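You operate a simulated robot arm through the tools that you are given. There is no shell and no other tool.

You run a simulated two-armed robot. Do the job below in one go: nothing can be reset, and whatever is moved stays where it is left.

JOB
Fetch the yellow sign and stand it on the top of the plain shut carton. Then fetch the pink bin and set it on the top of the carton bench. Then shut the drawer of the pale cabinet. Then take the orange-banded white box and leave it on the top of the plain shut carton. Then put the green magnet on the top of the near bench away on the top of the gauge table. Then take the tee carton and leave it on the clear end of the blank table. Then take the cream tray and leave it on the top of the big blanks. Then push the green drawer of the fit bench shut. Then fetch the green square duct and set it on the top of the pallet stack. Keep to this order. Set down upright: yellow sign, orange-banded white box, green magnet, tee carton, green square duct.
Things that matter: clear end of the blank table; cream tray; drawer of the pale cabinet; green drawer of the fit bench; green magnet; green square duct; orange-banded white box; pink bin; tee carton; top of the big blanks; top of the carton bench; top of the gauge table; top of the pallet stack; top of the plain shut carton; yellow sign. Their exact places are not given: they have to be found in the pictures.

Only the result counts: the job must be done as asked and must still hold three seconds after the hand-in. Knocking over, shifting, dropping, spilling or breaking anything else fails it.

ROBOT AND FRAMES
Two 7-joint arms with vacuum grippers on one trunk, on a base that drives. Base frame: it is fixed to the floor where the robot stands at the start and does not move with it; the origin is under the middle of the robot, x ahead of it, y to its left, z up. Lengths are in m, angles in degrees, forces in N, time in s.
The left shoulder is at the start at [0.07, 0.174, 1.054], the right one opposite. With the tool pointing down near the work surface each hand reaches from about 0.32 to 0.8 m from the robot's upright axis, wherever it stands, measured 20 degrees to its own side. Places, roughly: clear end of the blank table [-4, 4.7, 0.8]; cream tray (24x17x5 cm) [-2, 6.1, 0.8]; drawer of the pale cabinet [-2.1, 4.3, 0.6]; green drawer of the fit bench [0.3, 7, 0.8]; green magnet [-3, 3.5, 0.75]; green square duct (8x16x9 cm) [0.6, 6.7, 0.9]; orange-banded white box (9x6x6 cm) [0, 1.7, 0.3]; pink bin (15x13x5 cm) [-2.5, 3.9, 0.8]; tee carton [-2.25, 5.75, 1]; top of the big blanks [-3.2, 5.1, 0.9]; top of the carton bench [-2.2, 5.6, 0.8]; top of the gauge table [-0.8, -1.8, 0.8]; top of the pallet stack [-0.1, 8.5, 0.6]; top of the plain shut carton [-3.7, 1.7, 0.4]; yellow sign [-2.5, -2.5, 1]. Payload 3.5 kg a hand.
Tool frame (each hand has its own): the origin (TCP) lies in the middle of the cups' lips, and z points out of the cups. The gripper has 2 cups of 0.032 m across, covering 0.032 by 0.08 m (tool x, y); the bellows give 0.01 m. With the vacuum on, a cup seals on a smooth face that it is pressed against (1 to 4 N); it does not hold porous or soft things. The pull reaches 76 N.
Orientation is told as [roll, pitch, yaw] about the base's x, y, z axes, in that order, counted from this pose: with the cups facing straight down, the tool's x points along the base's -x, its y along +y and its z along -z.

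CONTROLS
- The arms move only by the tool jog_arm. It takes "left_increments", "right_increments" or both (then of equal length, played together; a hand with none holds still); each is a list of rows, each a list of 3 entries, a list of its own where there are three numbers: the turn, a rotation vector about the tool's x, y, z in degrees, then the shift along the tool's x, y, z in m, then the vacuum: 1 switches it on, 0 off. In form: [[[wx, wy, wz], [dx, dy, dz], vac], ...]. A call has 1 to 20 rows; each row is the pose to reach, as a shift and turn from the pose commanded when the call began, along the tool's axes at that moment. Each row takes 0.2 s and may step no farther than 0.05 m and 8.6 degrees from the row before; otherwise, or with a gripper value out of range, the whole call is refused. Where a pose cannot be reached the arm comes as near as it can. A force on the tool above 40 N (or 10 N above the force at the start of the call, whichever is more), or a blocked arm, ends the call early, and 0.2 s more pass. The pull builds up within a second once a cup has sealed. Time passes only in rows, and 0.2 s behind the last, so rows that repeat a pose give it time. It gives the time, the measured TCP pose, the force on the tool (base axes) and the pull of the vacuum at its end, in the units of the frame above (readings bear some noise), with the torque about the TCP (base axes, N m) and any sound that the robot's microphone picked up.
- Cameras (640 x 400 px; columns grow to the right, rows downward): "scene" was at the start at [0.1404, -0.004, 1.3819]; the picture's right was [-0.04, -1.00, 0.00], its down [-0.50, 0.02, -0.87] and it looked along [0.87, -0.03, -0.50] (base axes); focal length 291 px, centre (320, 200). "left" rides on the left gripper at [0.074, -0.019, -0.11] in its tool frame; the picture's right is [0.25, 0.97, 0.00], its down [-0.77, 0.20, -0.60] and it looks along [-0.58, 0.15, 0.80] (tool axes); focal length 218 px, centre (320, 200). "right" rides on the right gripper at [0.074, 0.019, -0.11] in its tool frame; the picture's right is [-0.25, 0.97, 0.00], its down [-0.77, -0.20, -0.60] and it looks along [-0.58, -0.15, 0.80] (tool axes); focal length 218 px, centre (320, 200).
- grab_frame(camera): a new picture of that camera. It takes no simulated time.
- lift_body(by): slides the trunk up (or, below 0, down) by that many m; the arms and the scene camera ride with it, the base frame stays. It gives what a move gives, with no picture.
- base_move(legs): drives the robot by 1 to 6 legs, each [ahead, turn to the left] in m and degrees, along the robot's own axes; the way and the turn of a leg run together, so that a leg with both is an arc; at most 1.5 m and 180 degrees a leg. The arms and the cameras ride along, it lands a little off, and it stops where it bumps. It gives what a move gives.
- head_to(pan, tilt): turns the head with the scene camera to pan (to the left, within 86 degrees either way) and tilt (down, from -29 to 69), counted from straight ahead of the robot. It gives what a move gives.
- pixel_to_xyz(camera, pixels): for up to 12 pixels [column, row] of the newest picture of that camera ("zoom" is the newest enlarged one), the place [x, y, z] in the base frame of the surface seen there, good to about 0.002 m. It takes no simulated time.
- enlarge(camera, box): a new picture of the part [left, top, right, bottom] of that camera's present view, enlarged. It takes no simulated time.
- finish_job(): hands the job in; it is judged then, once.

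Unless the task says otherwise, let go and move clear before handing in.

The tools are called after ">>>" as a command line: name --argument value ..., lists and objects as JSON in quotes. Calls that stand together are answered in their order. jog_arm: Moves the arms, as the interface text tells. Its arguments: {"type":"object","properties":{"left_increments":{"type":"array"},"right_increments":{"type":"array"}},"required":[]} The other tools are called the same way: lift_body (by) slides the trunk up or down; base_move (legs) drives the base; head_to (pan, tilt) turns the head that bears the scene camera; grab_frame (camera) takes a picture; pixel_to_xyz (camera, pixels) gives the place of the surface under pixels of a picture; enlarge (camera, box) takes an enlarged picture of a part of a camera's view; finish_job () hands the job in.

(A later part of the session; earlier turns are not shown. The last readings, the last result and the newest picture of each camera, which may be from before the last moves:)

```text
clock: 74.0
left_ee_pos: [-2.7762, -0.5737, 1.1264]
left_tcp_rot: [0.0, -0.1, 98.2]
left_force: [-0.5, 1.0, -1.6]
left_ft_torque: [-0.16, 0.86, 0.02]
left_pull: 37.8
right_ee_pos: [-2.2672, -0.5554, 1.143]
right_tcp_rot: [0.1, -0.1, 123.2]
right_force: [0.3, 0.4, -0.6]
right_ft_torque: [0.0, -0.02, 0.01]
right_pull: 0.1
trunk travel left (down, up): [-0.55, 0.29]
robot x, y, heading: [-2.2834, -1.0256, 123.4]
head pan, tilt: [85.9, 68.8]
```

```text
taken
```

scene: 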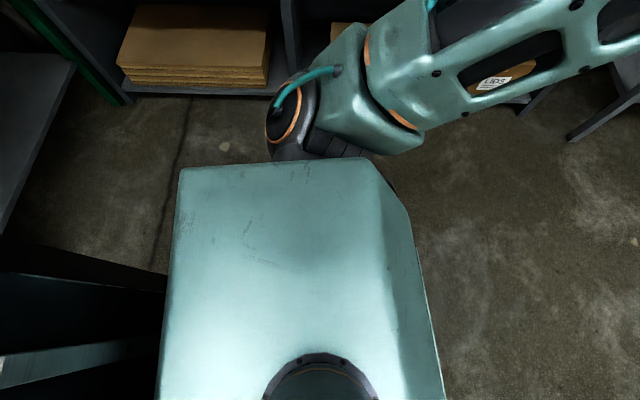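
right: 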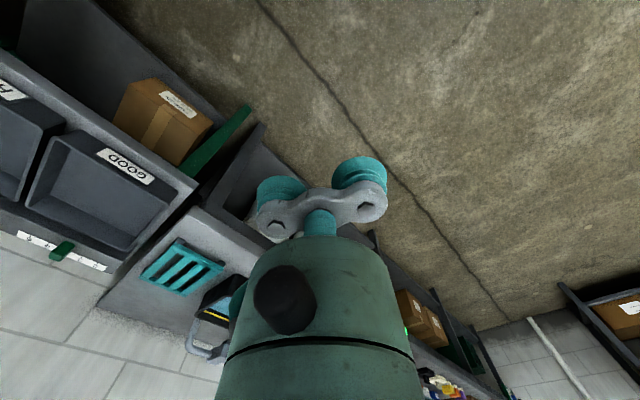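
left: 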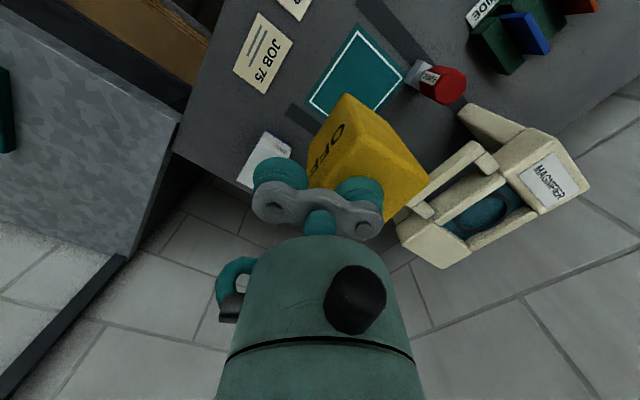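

I measure the base bumper at (320,268) from the earlier view and the torso edges.

>>> pixel_to_xyz --camera "scene" --pixels '[[180, 170], [370, 160], [300, 130], [350, 90], [165, 390]]'

>>> head_to --pan 0 --tilt 69

>>> grab_frame --camera "scene"

>>> pixel_to_xyz --camera "scene" --pixels '[[320, 268], [292, 272], [350, 272], [500, 278], [140, 284], [320, 280], [600, 300], [60, 290]]'

```text
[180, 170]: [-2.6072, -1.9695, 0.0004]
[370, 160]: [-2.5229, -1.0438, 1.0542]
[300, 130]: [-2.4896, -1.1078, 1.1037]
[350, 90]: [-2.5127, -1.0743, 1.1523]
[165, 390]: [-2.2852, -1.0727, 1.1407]
```

```text
clock: 75.7
left_ee_pos: [-2.7764, -0.5748, 1.1265]
left_tcp_rot: [0.1, 0.0, 98.3]
left_force: [-0.2, 0.9, -0.7]
left_ft_torque: [-0.16, 0.81, 0.0]
left_pull: 37.2
right_ee_pos: [-2.2664, -0.556, 1.1437]
right_tcp_rot: [0.2, 0.0, 123.3]
right_force: [0.4, -0.5, -0.2]
right_ft_torque: [-0.01, -0.02, 0.05]
right_pull: 0.0
trunk travel left (down, up): [-0.55, 0.29]
robot x, y, heading: [-2.2856, -1.0319, 123.2]
head pan, tilt: [0.0, 68.8]
```

```text
taken
```

scene: 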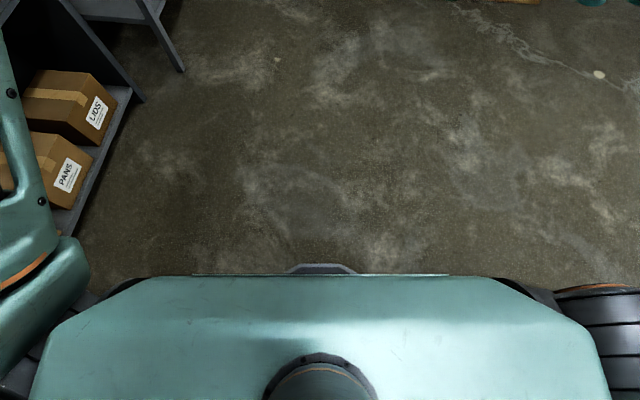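

```text
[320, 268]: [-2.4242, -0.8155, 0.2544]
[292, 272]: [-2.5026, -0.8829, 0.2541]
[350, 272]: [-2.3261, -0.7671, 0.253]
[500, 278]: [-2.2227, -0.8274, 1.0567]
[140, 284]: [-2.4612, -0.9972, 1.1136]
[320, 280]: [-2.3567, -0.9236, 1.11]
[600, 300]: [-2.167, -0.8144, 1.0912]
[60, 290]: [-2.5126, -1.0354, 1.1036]
```

The base reaches 0.26 m ahead of the axis, so the corridor is passable. I bring the sign closer to my middle line first, then drive toward the corridor entry.

>>> jog_arm --left_increments '[[[0, 0, 0], [-0.021, -0.045, 0], 1], [[0, 0, 0], [-0.042, -0.09, 0], 1], [[0, 0, 0], [-0.063, -0.135, 0], 1], [[0, 0, 0], [-0.085, -0.18, 0], 1], [[0, 0, 0], [-0.085, -0.18, 0], 1]]'

>>> base_move --legs '[[0, 12], [1.3, 0], [0, -18]]'

>>> head_to --pan 0 --tilt 30

>>> grab_frame --camera "scene"

```text
clock: 76.6
left_ee_pos: [-2.6203, -0.4661, 1.1205]
left_tcp_rot: [0.1, -0.9, 97.8]
left_force: [6.3, 30.1, -65.3]
left_ft_torque: [1.51, 3.01, 1.12]
left_pull: 37.2
left hand out of reach, approached as far as the arm can: row 4
right_ee_pos: [-2.2647, -0.5534, 1.1423]
right_tcp_rot: [0.3, 0.0, 123.3]
right_force: [-0.1, 0.0, -0.3]
right_ft_torque: [-0.02, 0.0, 0.01]
right_pull: 0.1
trunk travel left (down, up): [-0.55, 0.29]
robot x, y, heading: [-2.2843, -1.033, 122.9]
head pan, tilt: [0.0, 68.8]
stopped in row 4 (left hand): the force on the tool passed its limit at 169 N (the readings are from after the stop); the commanded pose is now the measured one
```

```text
clock: 77.9
left_ee_pos: [-2.7315, -0.5488, 1.1201]
left_tcp_rot: [0.0, -1.4, 109.6]
left_force: [1.2, 12.9, -29.3]
left_ft_torque: [0.28, 1.94, 0.54]
left_pull: 37.9
right_ee_pos: [-2.3638, -0.5625, 1.1449]
right_tcp_rot: [0.0, 0.0, 135.0]
right_force: [0.0, -1.1, -0.4]
right_ft_torque: [-0.03, 0.0, -0.02]
right_pull: 0.0
trunk travel left (down, up): [-0.55, 0.29]
robot x, y, heading: [-2.2828, -1.0314, 135.2]
head pan, tilt: [0.0, 68.8]
stopped in leg 1: the force on the tool passed its limit at 104 N (the readings are from after the stop); the commanded pose is now the measured one
```

```text
clock: 78.9
left_ee_pos: [-2.7306, -0.5491, 1.1209]
left_tcp_rot: [0.0, -1.3, 109.6]
left_force: [2.3, 19.1, -47.4]
left_ft_torque: [0.94, 2.79, 0.84]
left_pull: 38.1
right_ee_pos: [-2.3647, -0.5621, 1.1435]
right_tcp_rot: [0.0, -0.1, 135.1]
right_force: [-0.6, 0.6, -0.6]
right_ft_torque: [-0.02, 0.0, 0.01]
right_pull: 0.0
trunk travel left (down, up): [-0.55, 0.29]
robot x, y, heading: [-2.2831, -1.0337, 135.1]
head pan, tilt: [0.0, 30.0]
```

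```text
taken
```

scene: 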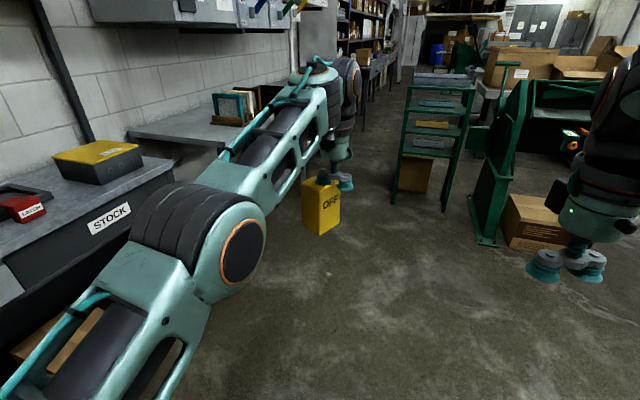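

The left tool now reads an odd force (19, −47 N), likely the hand pressing on its own wrist link. I move it back the way it came.

>>> jog_arm --left_increments '[[[0, 0, 0], [0.01, 0.02, 0], 1], [[0, 0, 0], [0.02, 0.045, 0], 1], [[0, 0, 0], [0.03, 0.07, 0], 1], [[0, 0, 0], [0.03, 0.07, 0], 1]]'

>>> grab_frame --camera "left"

>>> enlarge --camera "scene" --box '[200, 30, 400, 250]'

```text
clock: 79.9
left_ee_pos: [-2.7851, -0.6, 1.121]
left_tcp_rot: [0.0, -1.2, 109.5]
left_force: [-0.9, 0.4, -1.3]
left_ft_torque: [-0.27, 0.83, 0.0]
left_pull: 37.8
right_ee_pos: [-2.3633, -0.5615, 1.1445]
right_tcp_rot: [0.2, -0.1, 135.2]
right_force: [-0.5, -0.5, 1.1]
right_ft_torque: [-0.02, 0.01, 0.01]
right_pull: 0.0
trunk travel left (down, up): [-0.55, 0.29]
robot x, y, heading: [-2.2848, -1.028, 135.2]
head pan, tilt: [0.0, 30.0]
```

```text
taken
```

left: 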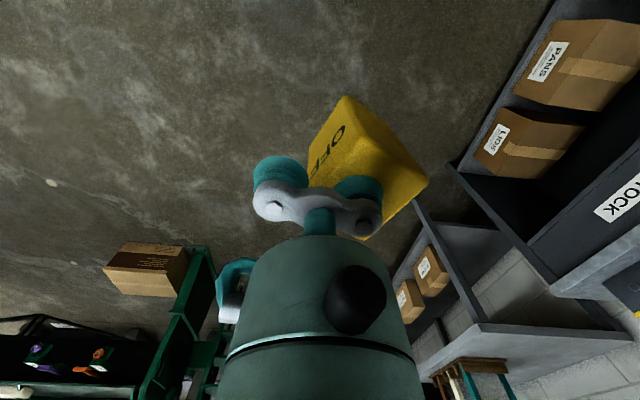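

```text
1.82 times, centred on (300, 140) of scene
```

zoom: 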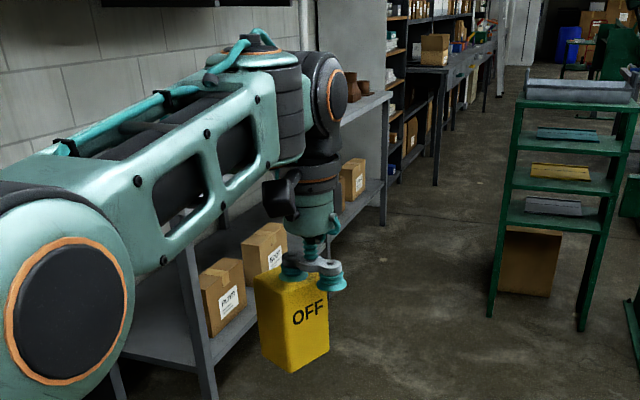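

Forces are back to normal and the sign is still held with pull 37.8, near my middle line. I drive on toward the corridor entry.

>>> base_move --legs '[[1.3, 0], [0, -20]]'

>>> head_to --pan -10 --tilt 30

>>> grab_frame --camera "scene"

>>> grab_frame --camera "left"

```text
clock: 87.4
left_ee_pos: [-3.4955, 0.4592, 1.1199]
left_tcp_rot: [0.0, -1.2, 88.6]
left_force: [0.8, -0.2, -1.0]
left_ft_torque: [0.03, 0.87, 0.04]
left_pull: 38.0
right_ee_pos: [-3.0869, 0.3439, 1.1443]
right_tcp_rot: [0.1, -0.1, 114.3]
right_force: [-0.8, 0.5, 0.1]
right_ft_torque: [0.03, 0.0, -0.02]
right_pull: 0.1
trunk travel left (down, up): [-0.55, 0.29]
robot x, y, heading: [-3.1809, -0.1254, 114.2]
head pan, tilt: [0.0, 30.0]
```

```text
clock: 88.2
left_ee_pos: [-3.4939, 0.4585, 1.1202]
left_tcp_rot: [0.0, -1.2, 88.6]
left_force: [-0.9, 0.9, -1.0]
left_ft_torque: [0.04, 0.86, -0.01]
left_pull: 38.2
right_ee_pos: [-3.0867, 0.3452, 1.1441]
right_tcp_rot: [0.1, -0.1, 114.3]
right_force: [0.3, -0.5, -0.8]
right_ft_torque: [0.01, 0.0, -0.01]
right_pull: 0.0
trunk travel left (down, up): [-0.55, 0.29]
robot x, y, heading: [-3.181, -0.1242, 113.9]
head pan, tilt: [-10.0, 30.0]
```

```text
taken
```

scene: 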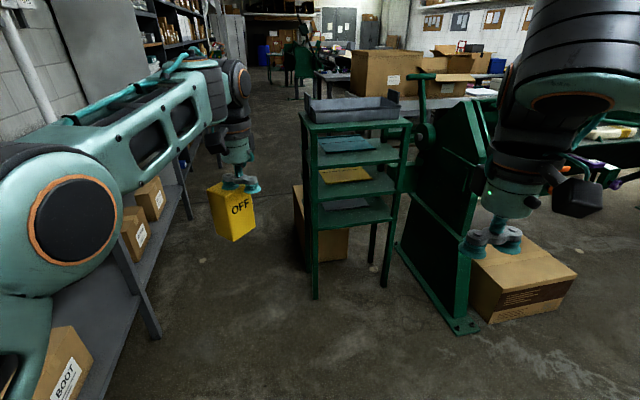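

```text
taken
```

left: 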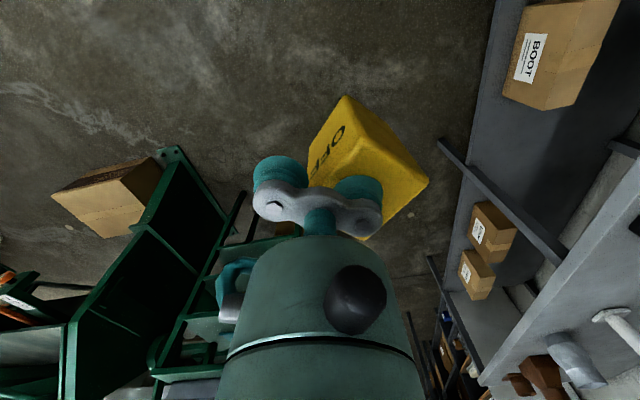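

I measure the rack legs, the carton, and the left bench leg to set the corridor path.

>>> pixel_to_xyz --camera "scene" --pixels '[[313, 297], [385, 286], [297, 215], [300, 188], [335, 258], [155, 335], [188, 217], [303, 120], [408, 118], [130, 375], [370, 268], [240, 205]]'

>>> enlarge --camera "scene" --box '[250, 80, 450, 310]'

```text
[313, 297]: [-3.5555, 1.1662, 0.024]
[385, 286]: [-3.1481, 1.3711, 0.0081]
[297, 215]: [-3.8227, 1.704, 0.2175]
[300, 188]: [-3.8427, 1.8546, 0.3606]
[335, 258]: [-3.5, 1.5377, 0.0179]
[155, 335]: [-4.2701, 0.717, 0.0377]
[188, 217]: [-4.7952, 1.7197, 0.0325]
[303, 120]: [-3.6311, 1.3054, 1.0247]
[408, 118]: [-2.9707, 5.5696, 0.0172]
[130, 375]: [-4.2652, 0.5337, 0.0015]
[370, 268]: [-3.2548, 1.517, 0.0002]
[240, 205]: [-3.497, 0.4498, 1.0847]
```

```text
1.74 times, centred on (350, 195) of scene
```

zoom: 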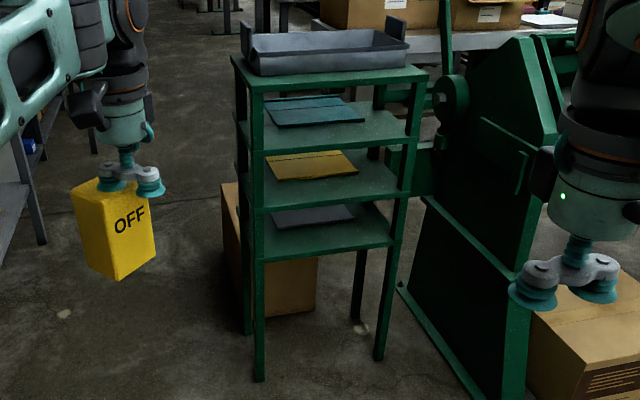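

The corridor is 0.86 m wide, its axis well defined. I raise the trunk 0.2 so the arms clear the rack, then drive through.

>>> lift_body --by 0.2

>>> base_move --legs '[[0, 16], [0.82, 0], [0, -15]]'

>>> head_to --pan -15 --tilt 40

>>> grab_frame --camera "scene"

```text
clock: 90.3
left_ee_pos: [-3.4938, 0.4599, 1.3205]
left_tcp_rot: [0.1, -1.2, 88.6]
left_force: [-0.4, 0.3, -2.1]
left_ft_torque: [0.04, 0.87, 0.0]
left_pull: 38.1
right_ee_pos: [-3.0869, 0.3435, 1.3435]
right_tcp_rot: [0.0, 0.0, 114.1]
right_force: [-0.1, 0.4, 0.2]
right_ft_torque: [0.01, 0.03, 0.03]
right_pull: 0.0
trunk travel left (down, up): [-0.75, 0.09]
robot x, y, heading: [-3.1802, -0.1233, 114.2]
head pan, tilt: [-10.0, 30.0]
```

```text
clock: 96.5
left_ee_pos: [-4.0201, 1.0869, 1.3201]
left_tcp_rot: [0.1, -1.2, 88.9]
left_force: [-0.7, 0.4, -1.2]
left_ft_torque: [0.01, 0.88, 0.01]
left_pull: 37.6
right_ee_pos: [-3.6127, 0.9735, 1.3434]
right_tcp_rot: [0.0, 0.0, 114.5]
right_force: [-1.2, -0.2, -0.1]
right_ft_torque: [-0.02, 0.0, 0.02]
right_pull: 0.0
trunk travel left (down, up): [-0.75, 0.09]
robot x, y, heading: [-3.7061, 0.5082, 114.7]
head pan, tilt: [-10.0, 30.0]
```

```text
clock: 97.2
left_ee_pos: [-4.0188, 1.0856, 1.3213]
left_tcp_rot: [-0.1, -1.2, 88.9]
left_force: [0.0, 0.3, -1.2]
left_ft_torque: [0.02, 0.87, 0.05]
left_pull: 37.9
right_ee_pos: [-3.6104, 0.9725, 1.343]
right_tcp_rot: [0.1, 0.0, 114.3]
right_force: [0.5, 0.0, 0.6]
right_ft_torque: [0.01, -0.03, 0.0]
right_pull: 0.1
trunk travel left (down, up): [-0.75, 0.09]
robot x, y, heading: [-3.7029, 0.5081, 114.3]
head pan, tilt: [-15.0, 40.0]
```

```text
taken
```

scene: 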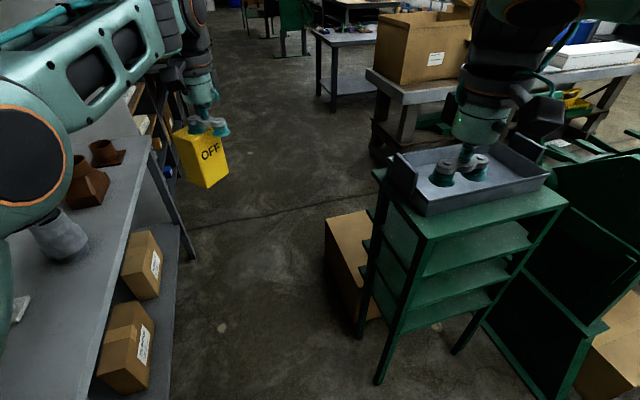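

The view shows the carton left of the rack at (345,260), a table beyond at (420,100). I measure these to see the free room north of the carton.

>>> pixel_to_xyz --camera "scene" --pixels '[[330, 220], [326, 255], [365, 212], [385, 160], [370, 75], [455, 97], [190, 255], [318, 35], [332, 110], [378, 380], [340, 225], [470, 345]]'

```text
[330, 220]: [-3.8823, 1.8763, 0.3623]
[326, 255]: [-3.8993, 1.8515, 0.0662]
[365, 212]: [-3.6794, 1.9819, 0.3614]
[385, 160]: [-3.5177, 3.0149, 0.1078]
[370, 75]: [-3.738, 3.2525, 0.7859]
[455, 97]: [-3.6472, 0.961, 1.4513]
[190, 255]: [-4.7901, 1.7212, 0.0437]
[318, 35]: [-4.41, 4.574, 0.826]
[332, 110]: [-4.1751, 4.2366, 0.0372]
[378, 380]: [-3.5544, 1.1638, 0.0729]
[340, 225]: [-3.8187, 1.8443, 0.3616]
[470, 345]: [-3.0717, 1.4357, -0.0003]
```

The carton top is at z 0.362, directly behind the rack and reachable from the north. I drive 1.74 m straight through the corridor, then turn right to face it.

>>> base_move --legs '[[1.0, 0], [0.74, 0]]'

>>> base_move --legs '[[0, -160]]'

>>> head_to --pan 10 --tilt 50

>>> grab_frame --camera "scene"

```text
clock: 106.0
left_ee_pos: [-4.839, 2.6135, 1.3221]
left_tcp_rot: [-0.1, -1.3, 92.0]
left_force: [0.1, -0.2, -1.2]
left_ft_torque: [-0.02, 0.87, 0.01]
left_pull: 37.6
right_ee_pos: [-4.4247, 2.5239, 1.3451]
right_tcp_rot: [0.1, 0.0, 117.7]
right_force: [-0.1, -0.1, -0.1]
right_ft_torque: [-0.04, 0.0, 0.01]
right_pull: 0.0
trunk travel left (down, up): [-0.75, 0.09]
robot x, y, heading: [-4.4921, 2.0588, 117.7]
head pan, tilt: [-15.0, 40.0]
```

```text
clock: 112.9
left_ee_pos: [-3.952, 1.6727, 1.321]
left_tcp_rot: [0.0, -1.2, -64.8]
left_force: [0.4, 0.3, -2.0]
left_ft_torque: [0.37, -0.81, 0.0]
left_pull: 38.1
right_ee_pos: [-4.3681, 1.5944, 1.3442]
right_tcp_rot: [0.1, -0.1, -39.4]
right_force: [0.2, 0.2, 0.2]
right_ft_torque: [0.0, -0.03, -0.04]
right_pull: 0.0
trunk travel left (down, up): [-0.75, 0.09]
robot x, y, heading: [-4.4925, 2.0514, -39.2]
head pan, tilt: [-15.0, 40.0]
```

```text
clock: 113.8
left_ee_pos: [-3.9525, 1.6726, 1.32]
left_tcp_rot: [0.1, -1.2, -64.9]
left_force: [-1.4, -0.1, -1.2]
left_ft_torque: [0.38, -0.76, 0.03]
left_pull: 37.8
right_ee_pos: [-4.3681, 1.5955, 1.344]
right_tcp_rot: [0.1, -0.1, -39.3]
right_force: [0.9, 0.1, 0.3]
right_ft_torque: [-0.02, 0.01, -0.01]
right_pull: 0.0
trunk travel left (down, up): [-0.75, 0.09]
robot x, y, heading: [-4.4915, 2.0501, -39.5]
head pan, tilt: [10.0, 50.0]
```

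```text
taken
```

scene: 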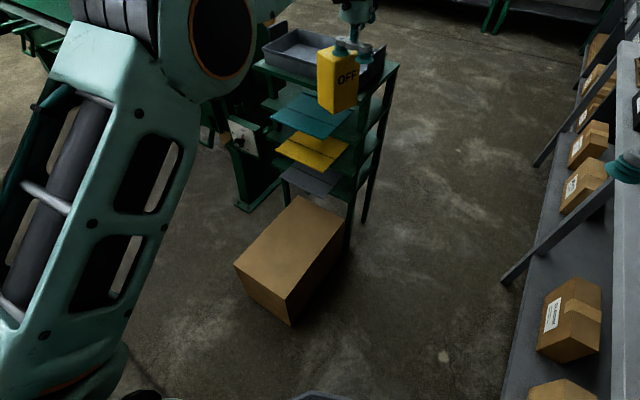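

Now the plain shut carton is well seen at (290,250). I measure its top corners.

>>> pixel_to_xyz --camera "scene" --pixels '[[236, 265], [288, 298], [346, 226], [300, 196], [290, 245], [290, 322], [345, 225], [310, 205], [268, 245], [280, 175], [335, 190]]'

>>> enlarge --camera "scene" --box '[210, 60, 410, 340]'

```text
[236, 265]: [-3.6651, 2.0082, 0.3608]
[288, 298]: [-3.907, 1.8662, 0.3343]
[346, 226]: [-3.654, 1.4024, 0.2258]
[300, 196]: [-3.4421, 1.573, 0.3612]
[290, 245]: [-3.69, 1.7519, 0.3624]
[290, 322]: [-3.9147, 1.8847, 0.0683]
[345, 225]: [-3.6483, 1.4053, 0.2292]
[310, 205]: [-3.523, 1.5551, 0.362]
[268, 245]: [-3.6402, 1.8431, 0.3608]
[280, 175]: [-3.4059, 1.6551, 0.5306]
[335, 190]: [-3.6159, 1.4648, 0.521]
```

```text
1.43 times, centred on (310, 200) of scene
```

zoom: 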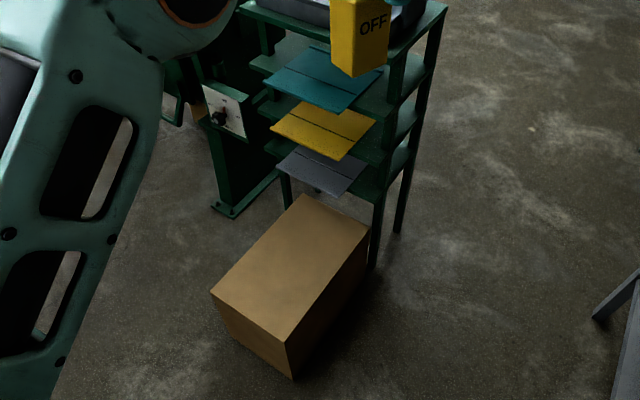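

The carton top's corners are about A(−3.665,2.008), B(−3.905,1.868), D(−3.442,1.573); plates overhang only its far end. I shift to stand north of it for better arm room.

>>> base_move --legs '[[0, 60.7], [0.37, 0], [0, -83]]'

>>> head_to --pan 10 --tilt 60

>>> grab_frame --camera "scene"

>>> head_to --pan -60 --tilt 40

>>> grab_frame --camera "scene"

```text
clock: 122.2
left_ee_pos: [-3.7726, 1.6465, 1.3207]
left_tcp_rot: [0.0, -1.2, -84.3]
left_force: [-0.7, -0.7, -1.2]
left_ft_torque: [0.12, -0.89, 0.01]
left_pull: 37.5
right_ee_pos: [-4.1915, 1.7105, 1.3452]
right_tcp_rot: [0.1, -0.1, -58.9]
right_force: [0.5, -0.4, -0.1]
right_ft_torque: [0.0, 0.02, 0.02]
right_pull: 0.0
trunk travel left (down, up): [-0.75, 0.09]
robot x, y, heading: [-4.157, 2.1814, -58.8]
head pan, tilt: [10.0, 50.0]
```

```text
clock: 122.9
left_ee_pos: [-3.7751, 1.6451, 1.3206]
left_tcp_rot: [0.0, -1.1, -84.3]
left_force: [-0.5, 0.0, -1.5]
left_ft_torque: [0.06, -0.87, 0.01]
left_pull: 38.4
right_ee_pos: [-4.192, 1.7109, 1.3441]
right_tcp_rot: [0.2, -0.1, -58.8]
right_force: [-0.2, 0.2, 1.0]
right_ft_torque: [-0.02, 0.0, -0.01]
right_pull: 0.1
trunk travel left (down, up): [-0.75, 0.09]
robot x, y, heading: [-4.1582, 2.1864, -58.6]
head pan, tilt: [10.0, 60.0]
```

```text
taken
```

scene: 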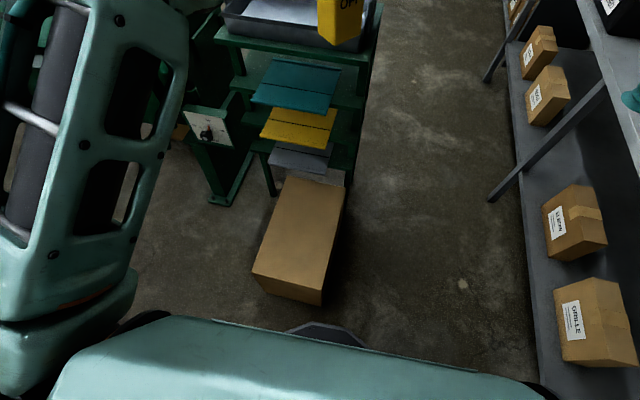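

```text
clock: 124.3
left_ee_pos: [-3.7733, 1.646, 1.3207]
left_tcp_rot: [0.1, -1.2, -84.3]
left_force: [-0.8, -0.6, -0.6]
left_ft_torque: [0.09, -0.85, 0.03]
left_pull: 38.2
right_ee_pos: [-4.1926, 1.7107, 1.3446]
right_tcp_rot: [0.1, -0.1, -58.7]
right_force: [0.7, -0.6, -0.6]
right_ft_torque: [0.03, 0.01, -0.01]
right_pull: 0.1
trunk travel left (down, up): [-0.75, 0.09]
robot x, y, heading: [-4.1561, 2.1824, -59.0]
head pan, tilt: [-60.0, 40.0]
```

```text
taken
```

scene: 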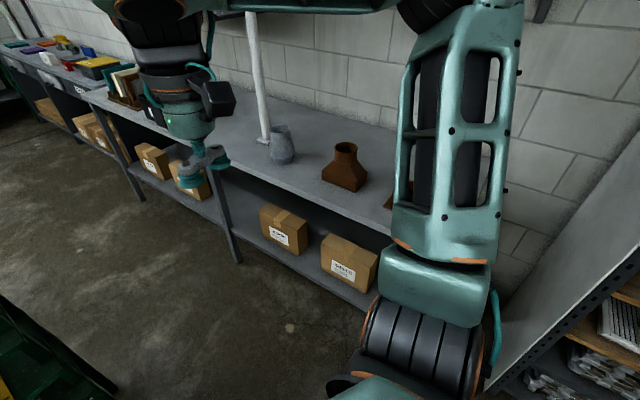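

I check where the right arm's elbow is relative to the bench before lowering.

>>> pixel_to_xyz --camera "scene" --pixels '[[410, 100], [440, 230], [430, 20], [510, 120], [300, 5], [370, 215], [342, 160], [480, 300], [150, 5]]'

```text
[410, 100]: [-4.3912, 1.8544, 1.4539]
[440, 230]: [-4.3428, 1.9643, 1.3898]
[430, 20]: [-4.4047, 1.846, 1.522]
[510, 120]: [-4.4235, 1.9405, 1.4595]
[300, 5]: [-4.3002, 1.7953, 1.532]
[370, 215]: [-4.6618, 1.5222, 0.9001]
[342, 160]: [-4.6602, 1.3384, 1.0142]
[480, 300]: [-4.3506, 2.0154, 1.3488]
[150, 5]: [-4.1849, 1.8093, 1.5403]
```

The elbow is clear of the bench by about 0.3 m. I move the sign over the carton, level the tool by 1.2°, then lower the trunk by 0.7.

>>> jog_arm --left_increments '[[[0, 0.4, 0], [0.029, 0.024, 0], 1], [[0, 0.8, 0], [0.058, 0.048, 0], 1], [[0, 1.2, 0], [0.087, 0.072, 0], 1], [[0, 1.2, 0], [0.087, 0.072, 0], 1]]'

>>> lift_body --by -0.6

>>> head_to --pan 15 --tilt 45

>>> grab_frame --camera "scene"

>>> grab_frame --camera "left"

```text
clock: 125.3
left_ee_pos: [-3.7134, 1.7414, 1.3171]
left_tcp_rot: [0.0, 0.0, -84.3]
left_force: [-0.4, -0.3, -1.5]
left_ft_torque: [0.11, -0.83, -0.02]
left_pull: 36.8
right_ee_pos: [-4.1924, 1.7092, 1.3445]
right_tcp_rot: [0.1, 0.0, -58.8]
right_force: [0.2, -0.5, 0.0]
right_ft_torque: [-0.02, 0.02, -0.02]
right_pull: 0.0
trunk travel left (down, up): [-0.75, 0.09]
robot x, y, heading: [-4.1564, 2.1866, -58.7]
head pan, tilt: [-60.0, 40.0]
```

```text
refused: -0.6 is not a number from -0.4 to 0.4
```

```text
clock: 126.8
left_ee_pos: [-3.7133, 1.7406, 1.3176]
left_tcp_rot: [-0.1, 0.0, -84.3]
left_force: [-1.0, 0.0, -1.3]
left_ft_torque: [0.09, -0.85, 0.0]
left_pull: 37.7
right_ee_pos: [-4.192, 1.7099, 1.3439]
right_tcp_rot: [0.2, -0.1, -58.8]
right_force: [0.3, -0.1, -0.3]
right_ft_torque: [0.01, 0.02, 0.0]
right_pull: 0.1
trunk travel left (down, up): [-0.75, 0.09]
robot x, y, heading: [-4.1569, 2.1862, -58.7]
head pan, tilt: [15.0, 45.0]
```

```text
taken
```

scene: 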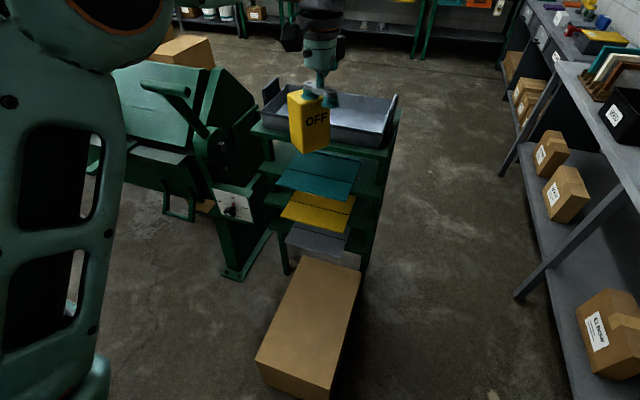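

```text
taken
```

left: 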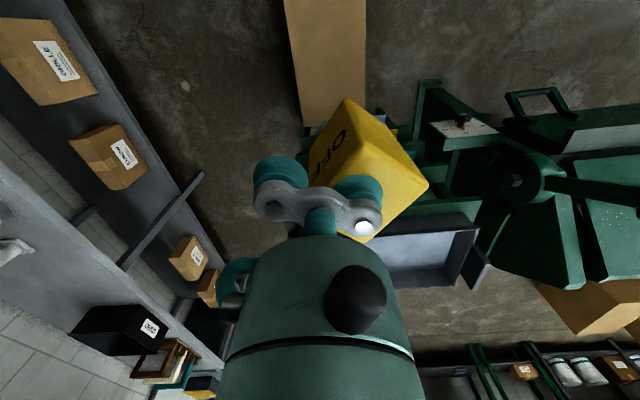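

The shelf plates protrude toward me; I measure their rear edges against the sign's path.

>>> pixel_to_xyz --camera "scene" --pixels '[[282, 186], [345, 198], [285, 217], [342, 230], [290, 243], [340, 255], [255, 130], [383, 155], [345, 270], [305, 258], [262, 360], [335, 385]]'

```text
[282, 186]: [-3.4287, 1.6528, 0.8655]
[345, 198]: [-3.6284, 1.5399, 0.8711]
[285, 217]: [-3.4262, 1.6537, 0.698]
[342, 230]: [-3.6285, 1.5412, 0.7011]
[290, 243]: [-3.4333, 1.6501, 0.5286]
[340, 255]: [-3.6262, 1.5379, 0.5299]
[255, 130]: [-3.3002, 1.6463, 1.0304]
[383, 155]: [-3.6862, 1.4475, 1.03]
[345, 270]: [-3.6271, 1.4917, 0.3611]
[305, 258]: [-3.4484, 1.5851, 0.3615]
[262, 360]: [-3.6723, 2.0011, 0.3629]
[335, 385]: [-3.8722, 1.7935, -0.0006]
```

The plates end at d≈2.93 while the sign is at d≈3.13, so the descent is clear. I lower the trunk in two steps.

>>> lift_body --by -0.4

>>> lift_body --by -0.25

>>> head_to --pan 15 --tilt 45

>>> grab_frame --camera "scene"

>>> grab_frame --camera "left"

```text
clock: 130.6
left_ee_pos: [-3.7134, 1.7418, 0.9173]
left_tcp_rot: [0.0, 0.1, -84.4]
left_force: [-0.2, 0.2, -2.0]
left_ft_torque: [0.09, -0.87, 0.01]
left_pull: 37.3
right_ee_pos: [-4.1926, 1.7097, 0.9436]
right_tcp_rot: [0.1, 0.0, -58.8]
right_force: [0.5, -0.2, 0.3]
right_ft_torque: [0.0, -0.04, 0.0]
right_pull: 0.1
trunk travel left (down, up): [-0.35, 0.49]
robot x, y, heading: [-4.1549, 2.1825, -58.7]
head pan, tilt: [15.0, 45.0]
```

```text
clock: 133.2
left_ee_pos: [-3.7142, 1.7421, 0.6673]
left_tcp_rot: [0.0, 0.0, -84.3]
left_force: [-1.0, 0.3, -1.0]
left_ft_torque: [0.06, -0.84, 0.02]
left_pull: 38.2
right_ee_pos: [-4.1932, 1.7098, 0.6947]
right_tcp_rot: [0.1, 0.0, -58.8]
right_force: [-0.1, -0.5, 0.3]
right_ft_torque: [0.02, 0.01, -0.04]
right_pull: 0.0
trunk travel left (down, up): [-0.1, 0.74]
robot x, y, heading: [-4.1583, 2.1862, -58.8]
head pan, tilt: [15.0, 45.0]
```

```text
clock: 133.8
left_ee_pos: [-3.7132, 1.741, 0.6663]
left_tcp_rot: [0.0, 0.0, -84.4]
left_force: [0.3, 0.2, -0.7]
left_ft_torque: [0.07, -0.87, 0.0]
left_pull: 38.7
right_ee_pos: [-4.1925, 1.7106, 0.6946]
right_tcp_rot: [0.2, -0.1, -58.8]
right_force: [0.2, 0.7, 0.4]
right_ft_torque: [0.02, 0.0, -0.01]
right_pull: 0.0
trunk travel left (down, up): [-0.1, 0.74]
robot x, y, heading: [-4.1564, 2.1847, -58.7]
head pan, tilt: [15.0, 45.0]
```

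```text
taken
```

scene: 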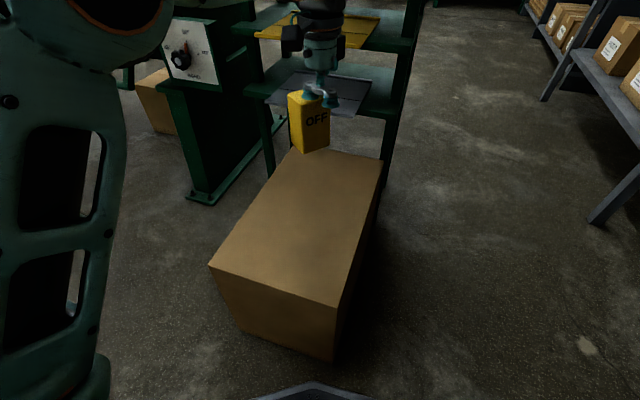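

```text
taken
```

left: 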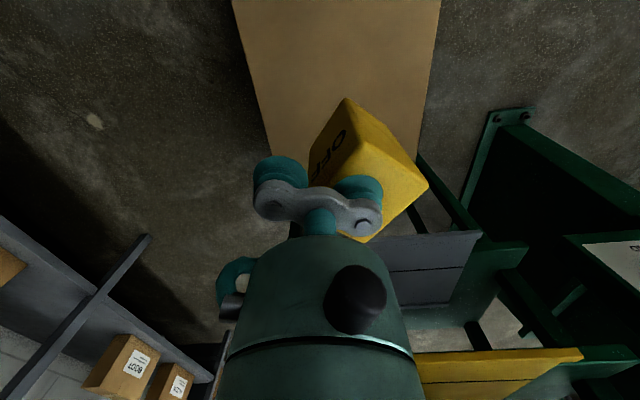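

I verify the sign's place by measuring it directly, before going down.

>>> pixel_to_xyz --camera "scene" --pixels '[[316, 125], [295, 125], [305, 97], [302, 150], [328, 146], [212, 265], [340, 305], [300, 200]]'

>>> enlarge --camera "scene" --box '[250, 60, 400, 180]'

```text
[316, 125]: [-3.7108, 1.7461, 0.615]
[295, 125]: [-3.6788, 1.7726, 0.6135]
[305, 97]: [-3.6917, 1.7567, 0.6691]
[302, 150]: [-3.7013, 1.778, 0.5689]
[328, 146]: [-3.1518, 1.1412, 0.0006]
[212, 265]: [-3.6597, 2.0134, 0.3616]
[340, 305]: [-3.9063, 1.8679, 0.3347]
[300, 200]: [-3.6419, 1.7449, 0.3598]
```

```text
3.33 times, centred on (325, 120) of scene
```

zoom: 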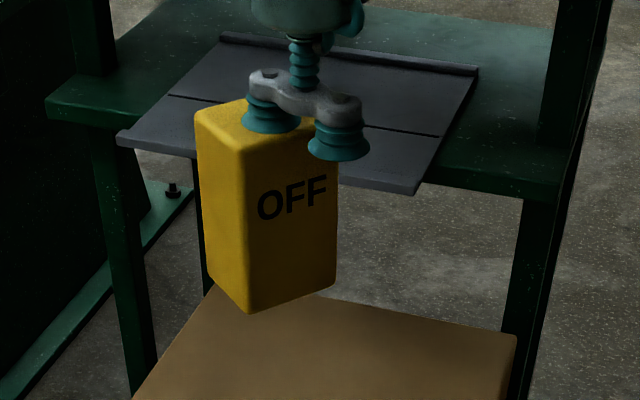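

The sign hangs over the carton's middle. I lower 0.18 m, then creep until contact.

>>> jog_arm --left_increments '[[[0, 0, 0], [0, 0, 0.04], 1], [[0, 0, 0], [0, 0, 0.08], 1], [[0, 0, 0], [0, 0, 0.12], 1], [[0, 0, 0], [0, 0, 0.15], 1], [[0, 0, 0], [0, 0, 0.17], 1], [[0, 0, 0], [0, 0, 0.18], 1], [[0, 0, 0], [0, 0, 0.18], 1]]'

>>> enlarge --camera "scene" --box '[230, 90, 400, 230]'

```text
clock: 135.4
left_ee_pos: [-3.7146, 1.7401, 0.4882]
left_tcp_rot: [0.0, 0.0, -84.3]
left_force: [0.4, 0.0, -1.4]
left_ft_torque: [0.07, -0.87, 0.0]
left_pull: 37.9
right_ee_pos: [-4.1929, 1.7099, 0.6933]
right_tcp_rot: [0.1, -0.2, -58.8]
right_force: [-0.7, -0.2, 0.1]
right_ft_torque: [-0.02, -0.05, 0.03]
right_pull: 0.0
trunk travel left (down, up): [-0.1, 0.74]
robot x, y, heading: [-4.1571, 2.1813, -58.9]
head pan, tilt: [15.0, 45.0]
```

```text
2.86 times, centred on (315, 160) of scene
```

zoom: 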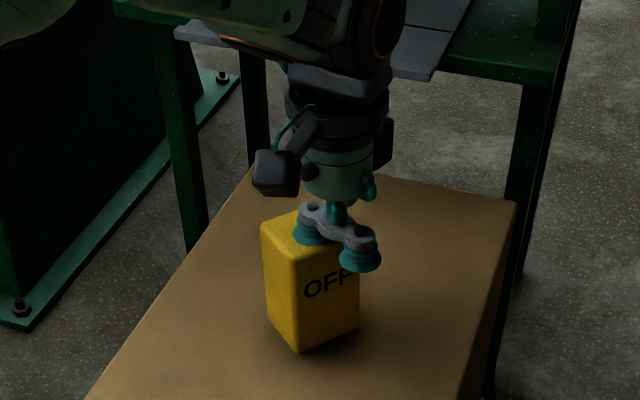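

About 1.7 cm remain. I creep down.

>>> jog_arm --left_increments '[[[0, 0, 0], [0, 0, 0.005], 1], [[0, 0, 0], [0, 0, 0.01], 1], [[0, 0, 0], [0, 0, 0.013], 1], [[0, 0, 0], [0, 0, 0.016], 1], [[0, 0, 0], [0, 0, 0.016], 1], [[0, 0, 0], [0, 0, 0.016], 1]]'

```text
clock: 136.8
left_ee_pos: [-3.7147, 1.7399, 0.4711]
left_tcp_rot: [0.2, -0.1, -84.3]
left_force: [-2.2, -1.2, 6.0]
left_ft_torque: [0.1, -1.06, -0.01]
left_pull: 37.9
right_ee_pos: [-4.1933, 1.7092, 0.6943]
right_tcp_rot: [0.1, -0.2, -58.8]
right_force: [-0.3, -0.2, -0.2]
right_ft_torque: [0.01, 0.02, 0.04]
right_pull: 0.0
trunk travel left (down, up): [-0.1, 0.74]
robot x, y, heading: [-4.1559, 2.1861, -59.0]
head pan, tilt: [15.0, 45.0]
```

Contact: +6 N, sign resting on the carton. I release the vacuum, wait, and rise.

>>> jog_arm --left_increments '[[[0, 0, 0], [0, 0, 0], 0], [[0, 0, 0], [0, 0, 0], 0], [[0, 0, 0], [0, 0, 0], 0], [[0, 0, 0], [0, 0, 0], 0], [[0, 0, 0], [0, 0, -0.005], 0], [[0, 0, 0], [0, 0, -0.015], 0], [[0, 0, 0], [0, 0, -0.04], 0], [[0, 0, 0], [0, 0, -0.08], 0], [[0, 0, 0], [0, 0, -0.12], 0], [[0, 0, 0], [0, 0, -0.16], 0], [[0, 0, 0], [0, 0, -0.18], 0]]'

>>> grab_frame --camera "scene"

>>> grab_frame --camera "left"

```text
clock: 139.2
left_ee_pos: [-3.7125, 1.7418, 0.6521]
left_tcp_rot: [0.1, 0.0, -84.3]
left_force: [0.0, 0.1, -1.3]
left_ft_torque: [0.03, 0.0, -0.02]
left_pull: 0.1
right_ee_pos: [-4.1923, 1.7098, 0.6949]
right_tcp_rot: [0.1, -0.1, -58.8]
right_force: [-0.4, 0.2, 0.5]
right_ft_torque: [-0.01, 0.0, -0.01]
right_pull: 0.0
trunk travel left (down, up): [-0.1, 0.74]
robot x, y, heading: [-4.1614, 2.1819, -58.7]
head pan, tilt: [15.0, 45.0]
```

```text
taken
```

scene: 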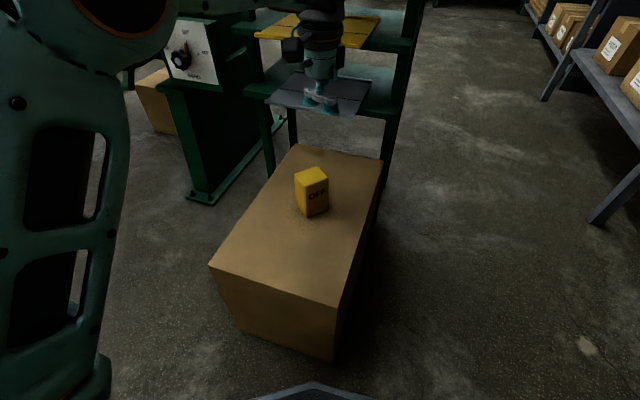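

```text
taken
```

left: 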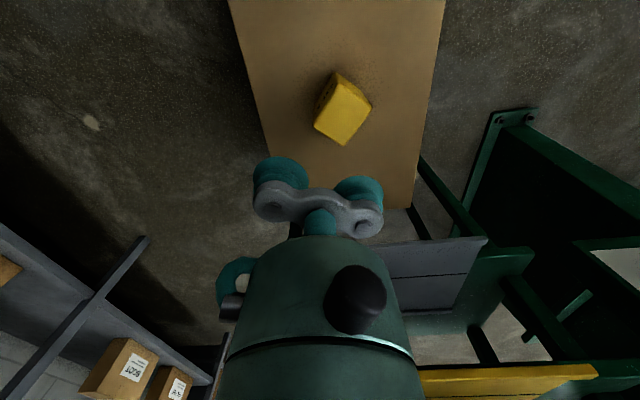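

The sign stands upright on the carton. I raise the trunk, square the left hand, and turn left to look toward the pink bin at (−2.5, 3.9).

>>> lift_body --by 0.4

>>> lift_body --by 0.2

>>> jog_arm --left_increments '[[[0, 0, -8.5], [0, 0, 0], 0], [[0, 0, -17], [0, 0, 0], 0], [[0, 0, -25.5], [0, 0, 0], 0], [[0, 0, -25.5], [0, 0, 0], 0]]'

>>> base_move --legs '[[0, 100]]'

>>> head_to --pan 0 --tilt 25

>>> grab_frame --camera "scene"

```text
clock: 143.0
left_ee_pos: [-3.7142, 1.742, 1.053]
left_tcp_rot: [0.0, 0.0, -84.4]
left_force: [-0.1, 0.5, 0.3]
left_ft_torque: [0.03, 0.02, -0.03]
left_pull: 0.0
right_ee_pos: [-4.192, 1.71, 1.0934]
right_tcp_rot: [0.1, -0.1, -58.8]
right_force: [0.2, 0.3, -0.4]
right_ft_torque: [0.0, 0.0, 0.0]
right_pull: 0.1
trunk travel left (down, up): [-0.5, 0.34]
robot x, y, heading: [-4.1589, 2.1867, -58.7]
head pan, tilt: [15.0, 45.0]
```

```text
clock: 145.2
left_ee_pos: [-3.7126, 1.7408, 1.252]
left_tcp_rot: [0.1, 0.0, -84.3]
left_force: [-0.4, 0.4, -0.3]
left_ft_torque: [-0.01, 0.0, -0.01]
left_pull: 0.0
right_ee_pos: [-4.1922, 1.709, 1.2944]
right_tcp_rot: [0.1, -0.1, -58.8]
right_force: [0.5, 0.3, -0.4]
right_ft_torque: [-0.02, 0.0, -0.04]
right_pull: 0.2
trunk travel left (down, up): [-0.7, 0.14]
robot x, y, heading: [-4.1553, 2.1847, -58.8]
head pan, tilt: [15.0, 45.0]
```

```text
clock: 146.2
left_ee_pos: [-3.7128, 1.7418, 1.2543]
left_tcp_rot: [0.0, 0.0, -58.7]
left_force: [-1.0, 1.0, 0.3]
left_ft_torque: [0.02, -0.01, 0.02]
left_pull: 0.1
right_ee_pos: [-4.1929, 1.709, 1.2949]
right_tcp_rot: [0.1, -0.2, -58.8]
right_force: [1.0, 0.3, 0.7]
right_ft_torque: [0.01, 0.06, 0.0]
right_pull: 0.0
trunk travel left (down, up): [-0.7, 0.14]
robot x, y, heading: [-4.1578, 2.1835, -58.5]
head pan, tilt: [15.0, 45.0]
```

```text
clock: 150.8
left_ee_pos: [-3.8104, 2.7066, 1.2531]
left_tcp_rot: [-0.1, 0.0, 42.7]
left_force: [-0.1, -0.6, -0.6]
left_ft_torque: [-0.02, -0.01, 0.01]
left_pull: 0.0
right_ee_pos: [-3.6847, 2.2428, 1.2946]
right_tcp_rot: [0.2, 0.0, 42.7]
right_force: [0.0, 0.2, 0.2]
right_ft_torque: [0.0, -0.03, -0.02]
right_pull: 0.1
trunk travel left (down, up): [-0.7, 0.14]
robot x, y, heading: [-4.1581, 2.1848, 42.6]
head pan, tilt: [15.0, 45.0]
```

```text
clock: 151.7
left_ee_pos: [-3.8101, 2.7067, 1.2534]
left_tcp_rot: [0.0, 0.0, 42.7]
left_force: [0.3, 0.1, 0.3]
left_ft_torque: [0.01, -0.01, 0.01]
left_pull: 0.0
right_ee_pos: [-3.6849, 2.2436, 1.2946]
right_tcp_rot: [0.1, -0.2, 42.7]
right_force: [0.3, -0.6, -0.6]
right_ft_torque: [-0.04, 0.03, -0.03]
right_pull: 0.0
trunk travel left (down, up): [-0.7, 0.14]
robot x, y, heading: [-4.156, 2.1845, 42.9]
head pan, tilt: [0.0, 25.0]
```

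```text
taken
```

scene: 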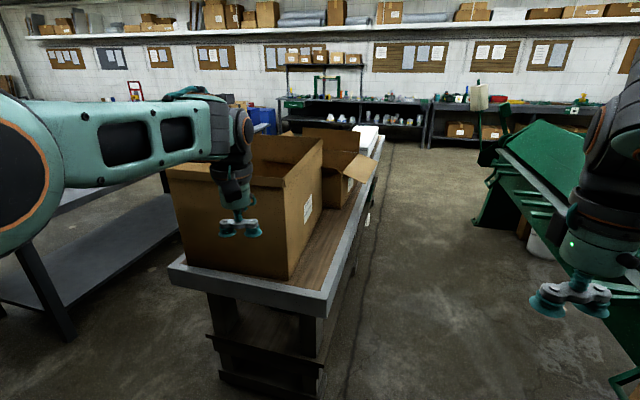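

A wooden-topped bench with open cartons starts ahead, running away to the upper right. I look at both sides of it.

>>> pixel_to_xyz --camera "scene" --pixels '[[172, 270], [318, 305], [380, 140], [370, 130], [500, 220], [520, 165], [615, 370], [350, 185], [290, 230], [358, 215], [545, 260]]'

>>> head_to --pan 45 --tilt 25

>>> grab_frame --camera "scene"

```text
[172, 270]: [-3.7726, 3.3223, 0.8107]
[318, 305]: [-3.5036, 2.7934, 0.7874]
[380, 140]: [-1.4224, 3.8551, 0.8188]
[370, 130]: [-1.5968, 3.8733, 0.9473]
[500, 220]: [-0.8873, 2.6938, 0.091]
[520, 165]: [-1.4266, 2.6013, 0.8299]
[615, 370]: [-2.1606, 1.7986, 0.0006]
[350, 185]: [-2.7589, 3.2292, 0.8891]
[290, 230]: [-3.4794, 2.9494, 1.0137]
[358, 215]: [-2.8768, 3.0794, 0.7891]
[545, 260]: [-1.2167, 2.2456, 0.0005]
```

```text
clock: 152.8
left_ee_pos: [-3.8096, 2.7072, 1.2529]
left_tcp_rot: [0.1, 0.1, 42.7]
left_force: [0.2, -0.1, -0.9]
left_ft_torque: [-0.01, 0.0, 0.01]
left_pull: 0.1
right_ee_pos: [-3.6845, 2.2429, 1.2935]
right_tcp_rot: [0.1, -0.1, 42.7]
right_force: [-0.1, 0.2, -0.6]
right_ft_torque: [0.0, 0.01, 0.01]
right_pull: 0.2
trunk travel left (down, up): [-0.7, 0.14]
robot x, y, heading: [-4.1552, 2.1825, 42.6]
head pan, tilt: [45.0, 25.0]
```

```text
taken
```

scene: 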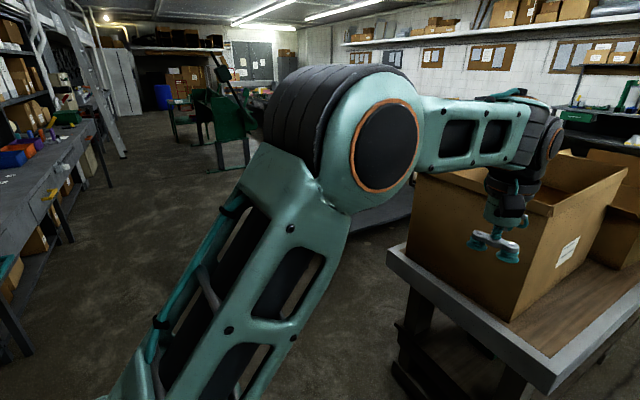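

The bench spans about x −3.77…−1.4; I need to see its north side, where the bin and cabinet may be. I drive up the aisle and look east.

>>> base_move --legs '[[0, 72], [1.5, 0], [0, -75]]'

>>> head_to --pan 0 --tilt 25

>>> grab_frame --camera "scene"

>>> head_to --pan -45 --tilt 25

>>> grab_frame --camera "scene"

```text
clock: 166.6
left_ee_pos: [-4.4226, 4.0383, 1.2526]
left_tcp_rot: [0.0, 0.0, 40.0]
left_force: [-1.1, 0.3, -0.7]
left_ft_torque: [-0.01, 0.01, 0.01]
left_pull: 0.0
right_ee_pos: [-4.3201, 3.5695, 1.2949]
right_tcp_rot: [0.0, 0.0, 40.0]
right_force: [-0.9, -0.4, -0.5]
right_ft_torque: [0.0, -0.02, 0.0]
right_pull: 0.2
trunk travel left (down, up): [-0.7, 0.14]
robot x, y, heading: [-4.7911, 3.5327, 39.8]
head pan, tilt: [45.0, 25.0]
```

```text
clock: 167.7
left_ee_pos: [-4.4217, 4.0384, 1.2527]
left_tcp_rot: [0.1, 0.0, 39.9]
left_force: [0.9, -0.7, -0.5]
left_ft_torque: [0.01, 0.02, 0.02]
left_pull: 0.1
right_ee_pos: [-4.3189, 3.5681, 1.2931]
right_tcp_rot: [0.1, 0.0, 40.0]
right_force: [0.1, 0.4, 0.0]
right_ft_torque: [-0.01, 0.01, -0.01]
right_pull: 0.1
trunk travel left (down, up): [-0.7, 0.14]
robot x, y, heading: [-4.7924, 3.5295, 39.7]
head pan, tilt: [0.0, 25.0]
```

```text
taken
```

scene: 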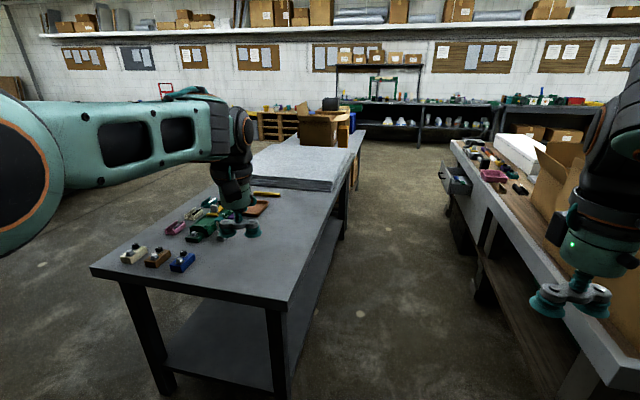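

```text
clock: 168.8
left_ee_pos: [-4.4229, 4.0373, 1.2522]
left_tcp_rot: [0.0, 0.1, 40.0]
left_force: [0.7, -0.2, -0.2]
left_ft_torque: [0.0, 0.02, -0.02]
left_pull: 0.1
right_ee_pos: [-4.3182, 3.5687, 1.2939]
right_tcp_rot: [0.1, 0.0, 40.0]
right_force: [0.1, -0.7, -0.2]
right_ft_torque: [-0.02, 0.0, 0.01]
right_pull: 0.1
trunk travel left (down, up): [-0.7, 0.14]
robot x, y, heading: [-4.7953, 3.5317, 40.1]
head pan, tilt: [-45.0, 25.0]
```

```text
taken
```

scene: 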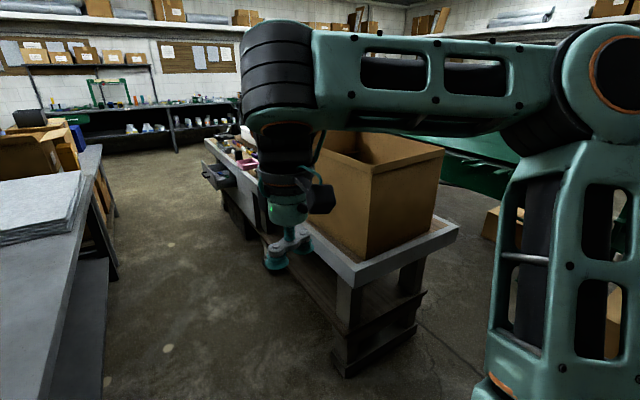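

Now I see the blank table ahead, the bench with a pink bin at (493,175) and an open drawer at (455,180) on the right. I enlarge that part.

>>> head_to --pan -10 --tilt 25

>>> grab_frame --camera "scene"

>>> enlarge --camera "scene" --box '[320, 80, 580, 260]'

```text
clock: 169.8
left_ee_pos: [-4.4227, 4.0384, 1.2532]
left_tcp_rot: [0.1, -0.1, 40.0]
left_force: [0.8, -0.3, 0.5]
left_ft_torque: [-0.03, 0.01, -0.02]
left_pull: 0.1
right_ee_pos: [-4.3198, 3.568, 1.2943]
right_tcp_rot: [0.1, -0.1, 40.0]
right_force: [0.4, 0.0, -1.0]
right_ft_torque: [-0.01, -0.01, -0.02]
right_pull: 0.0
trunk travel left (down, up): [-0.7, 0.14]
robot x, y, heading: [-4.7926, 3.5338, 40.0]
head pan, tilt: [-10.0, 25.0]
```

```text
taken
```

scene: 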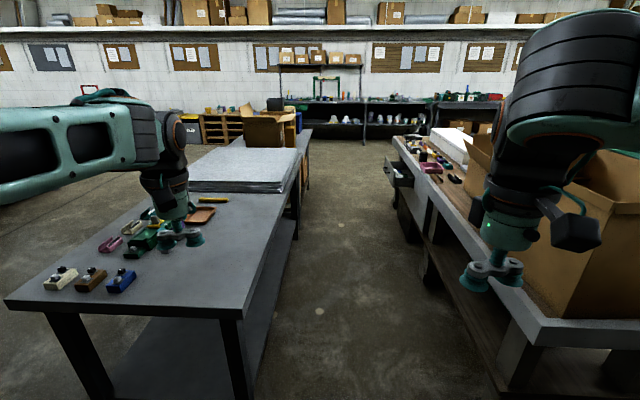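

```text
2.22 times, centred on (450, 170) of scene
```

zoom: 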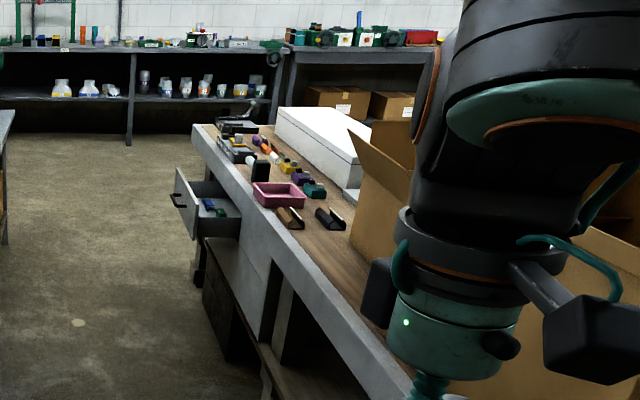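

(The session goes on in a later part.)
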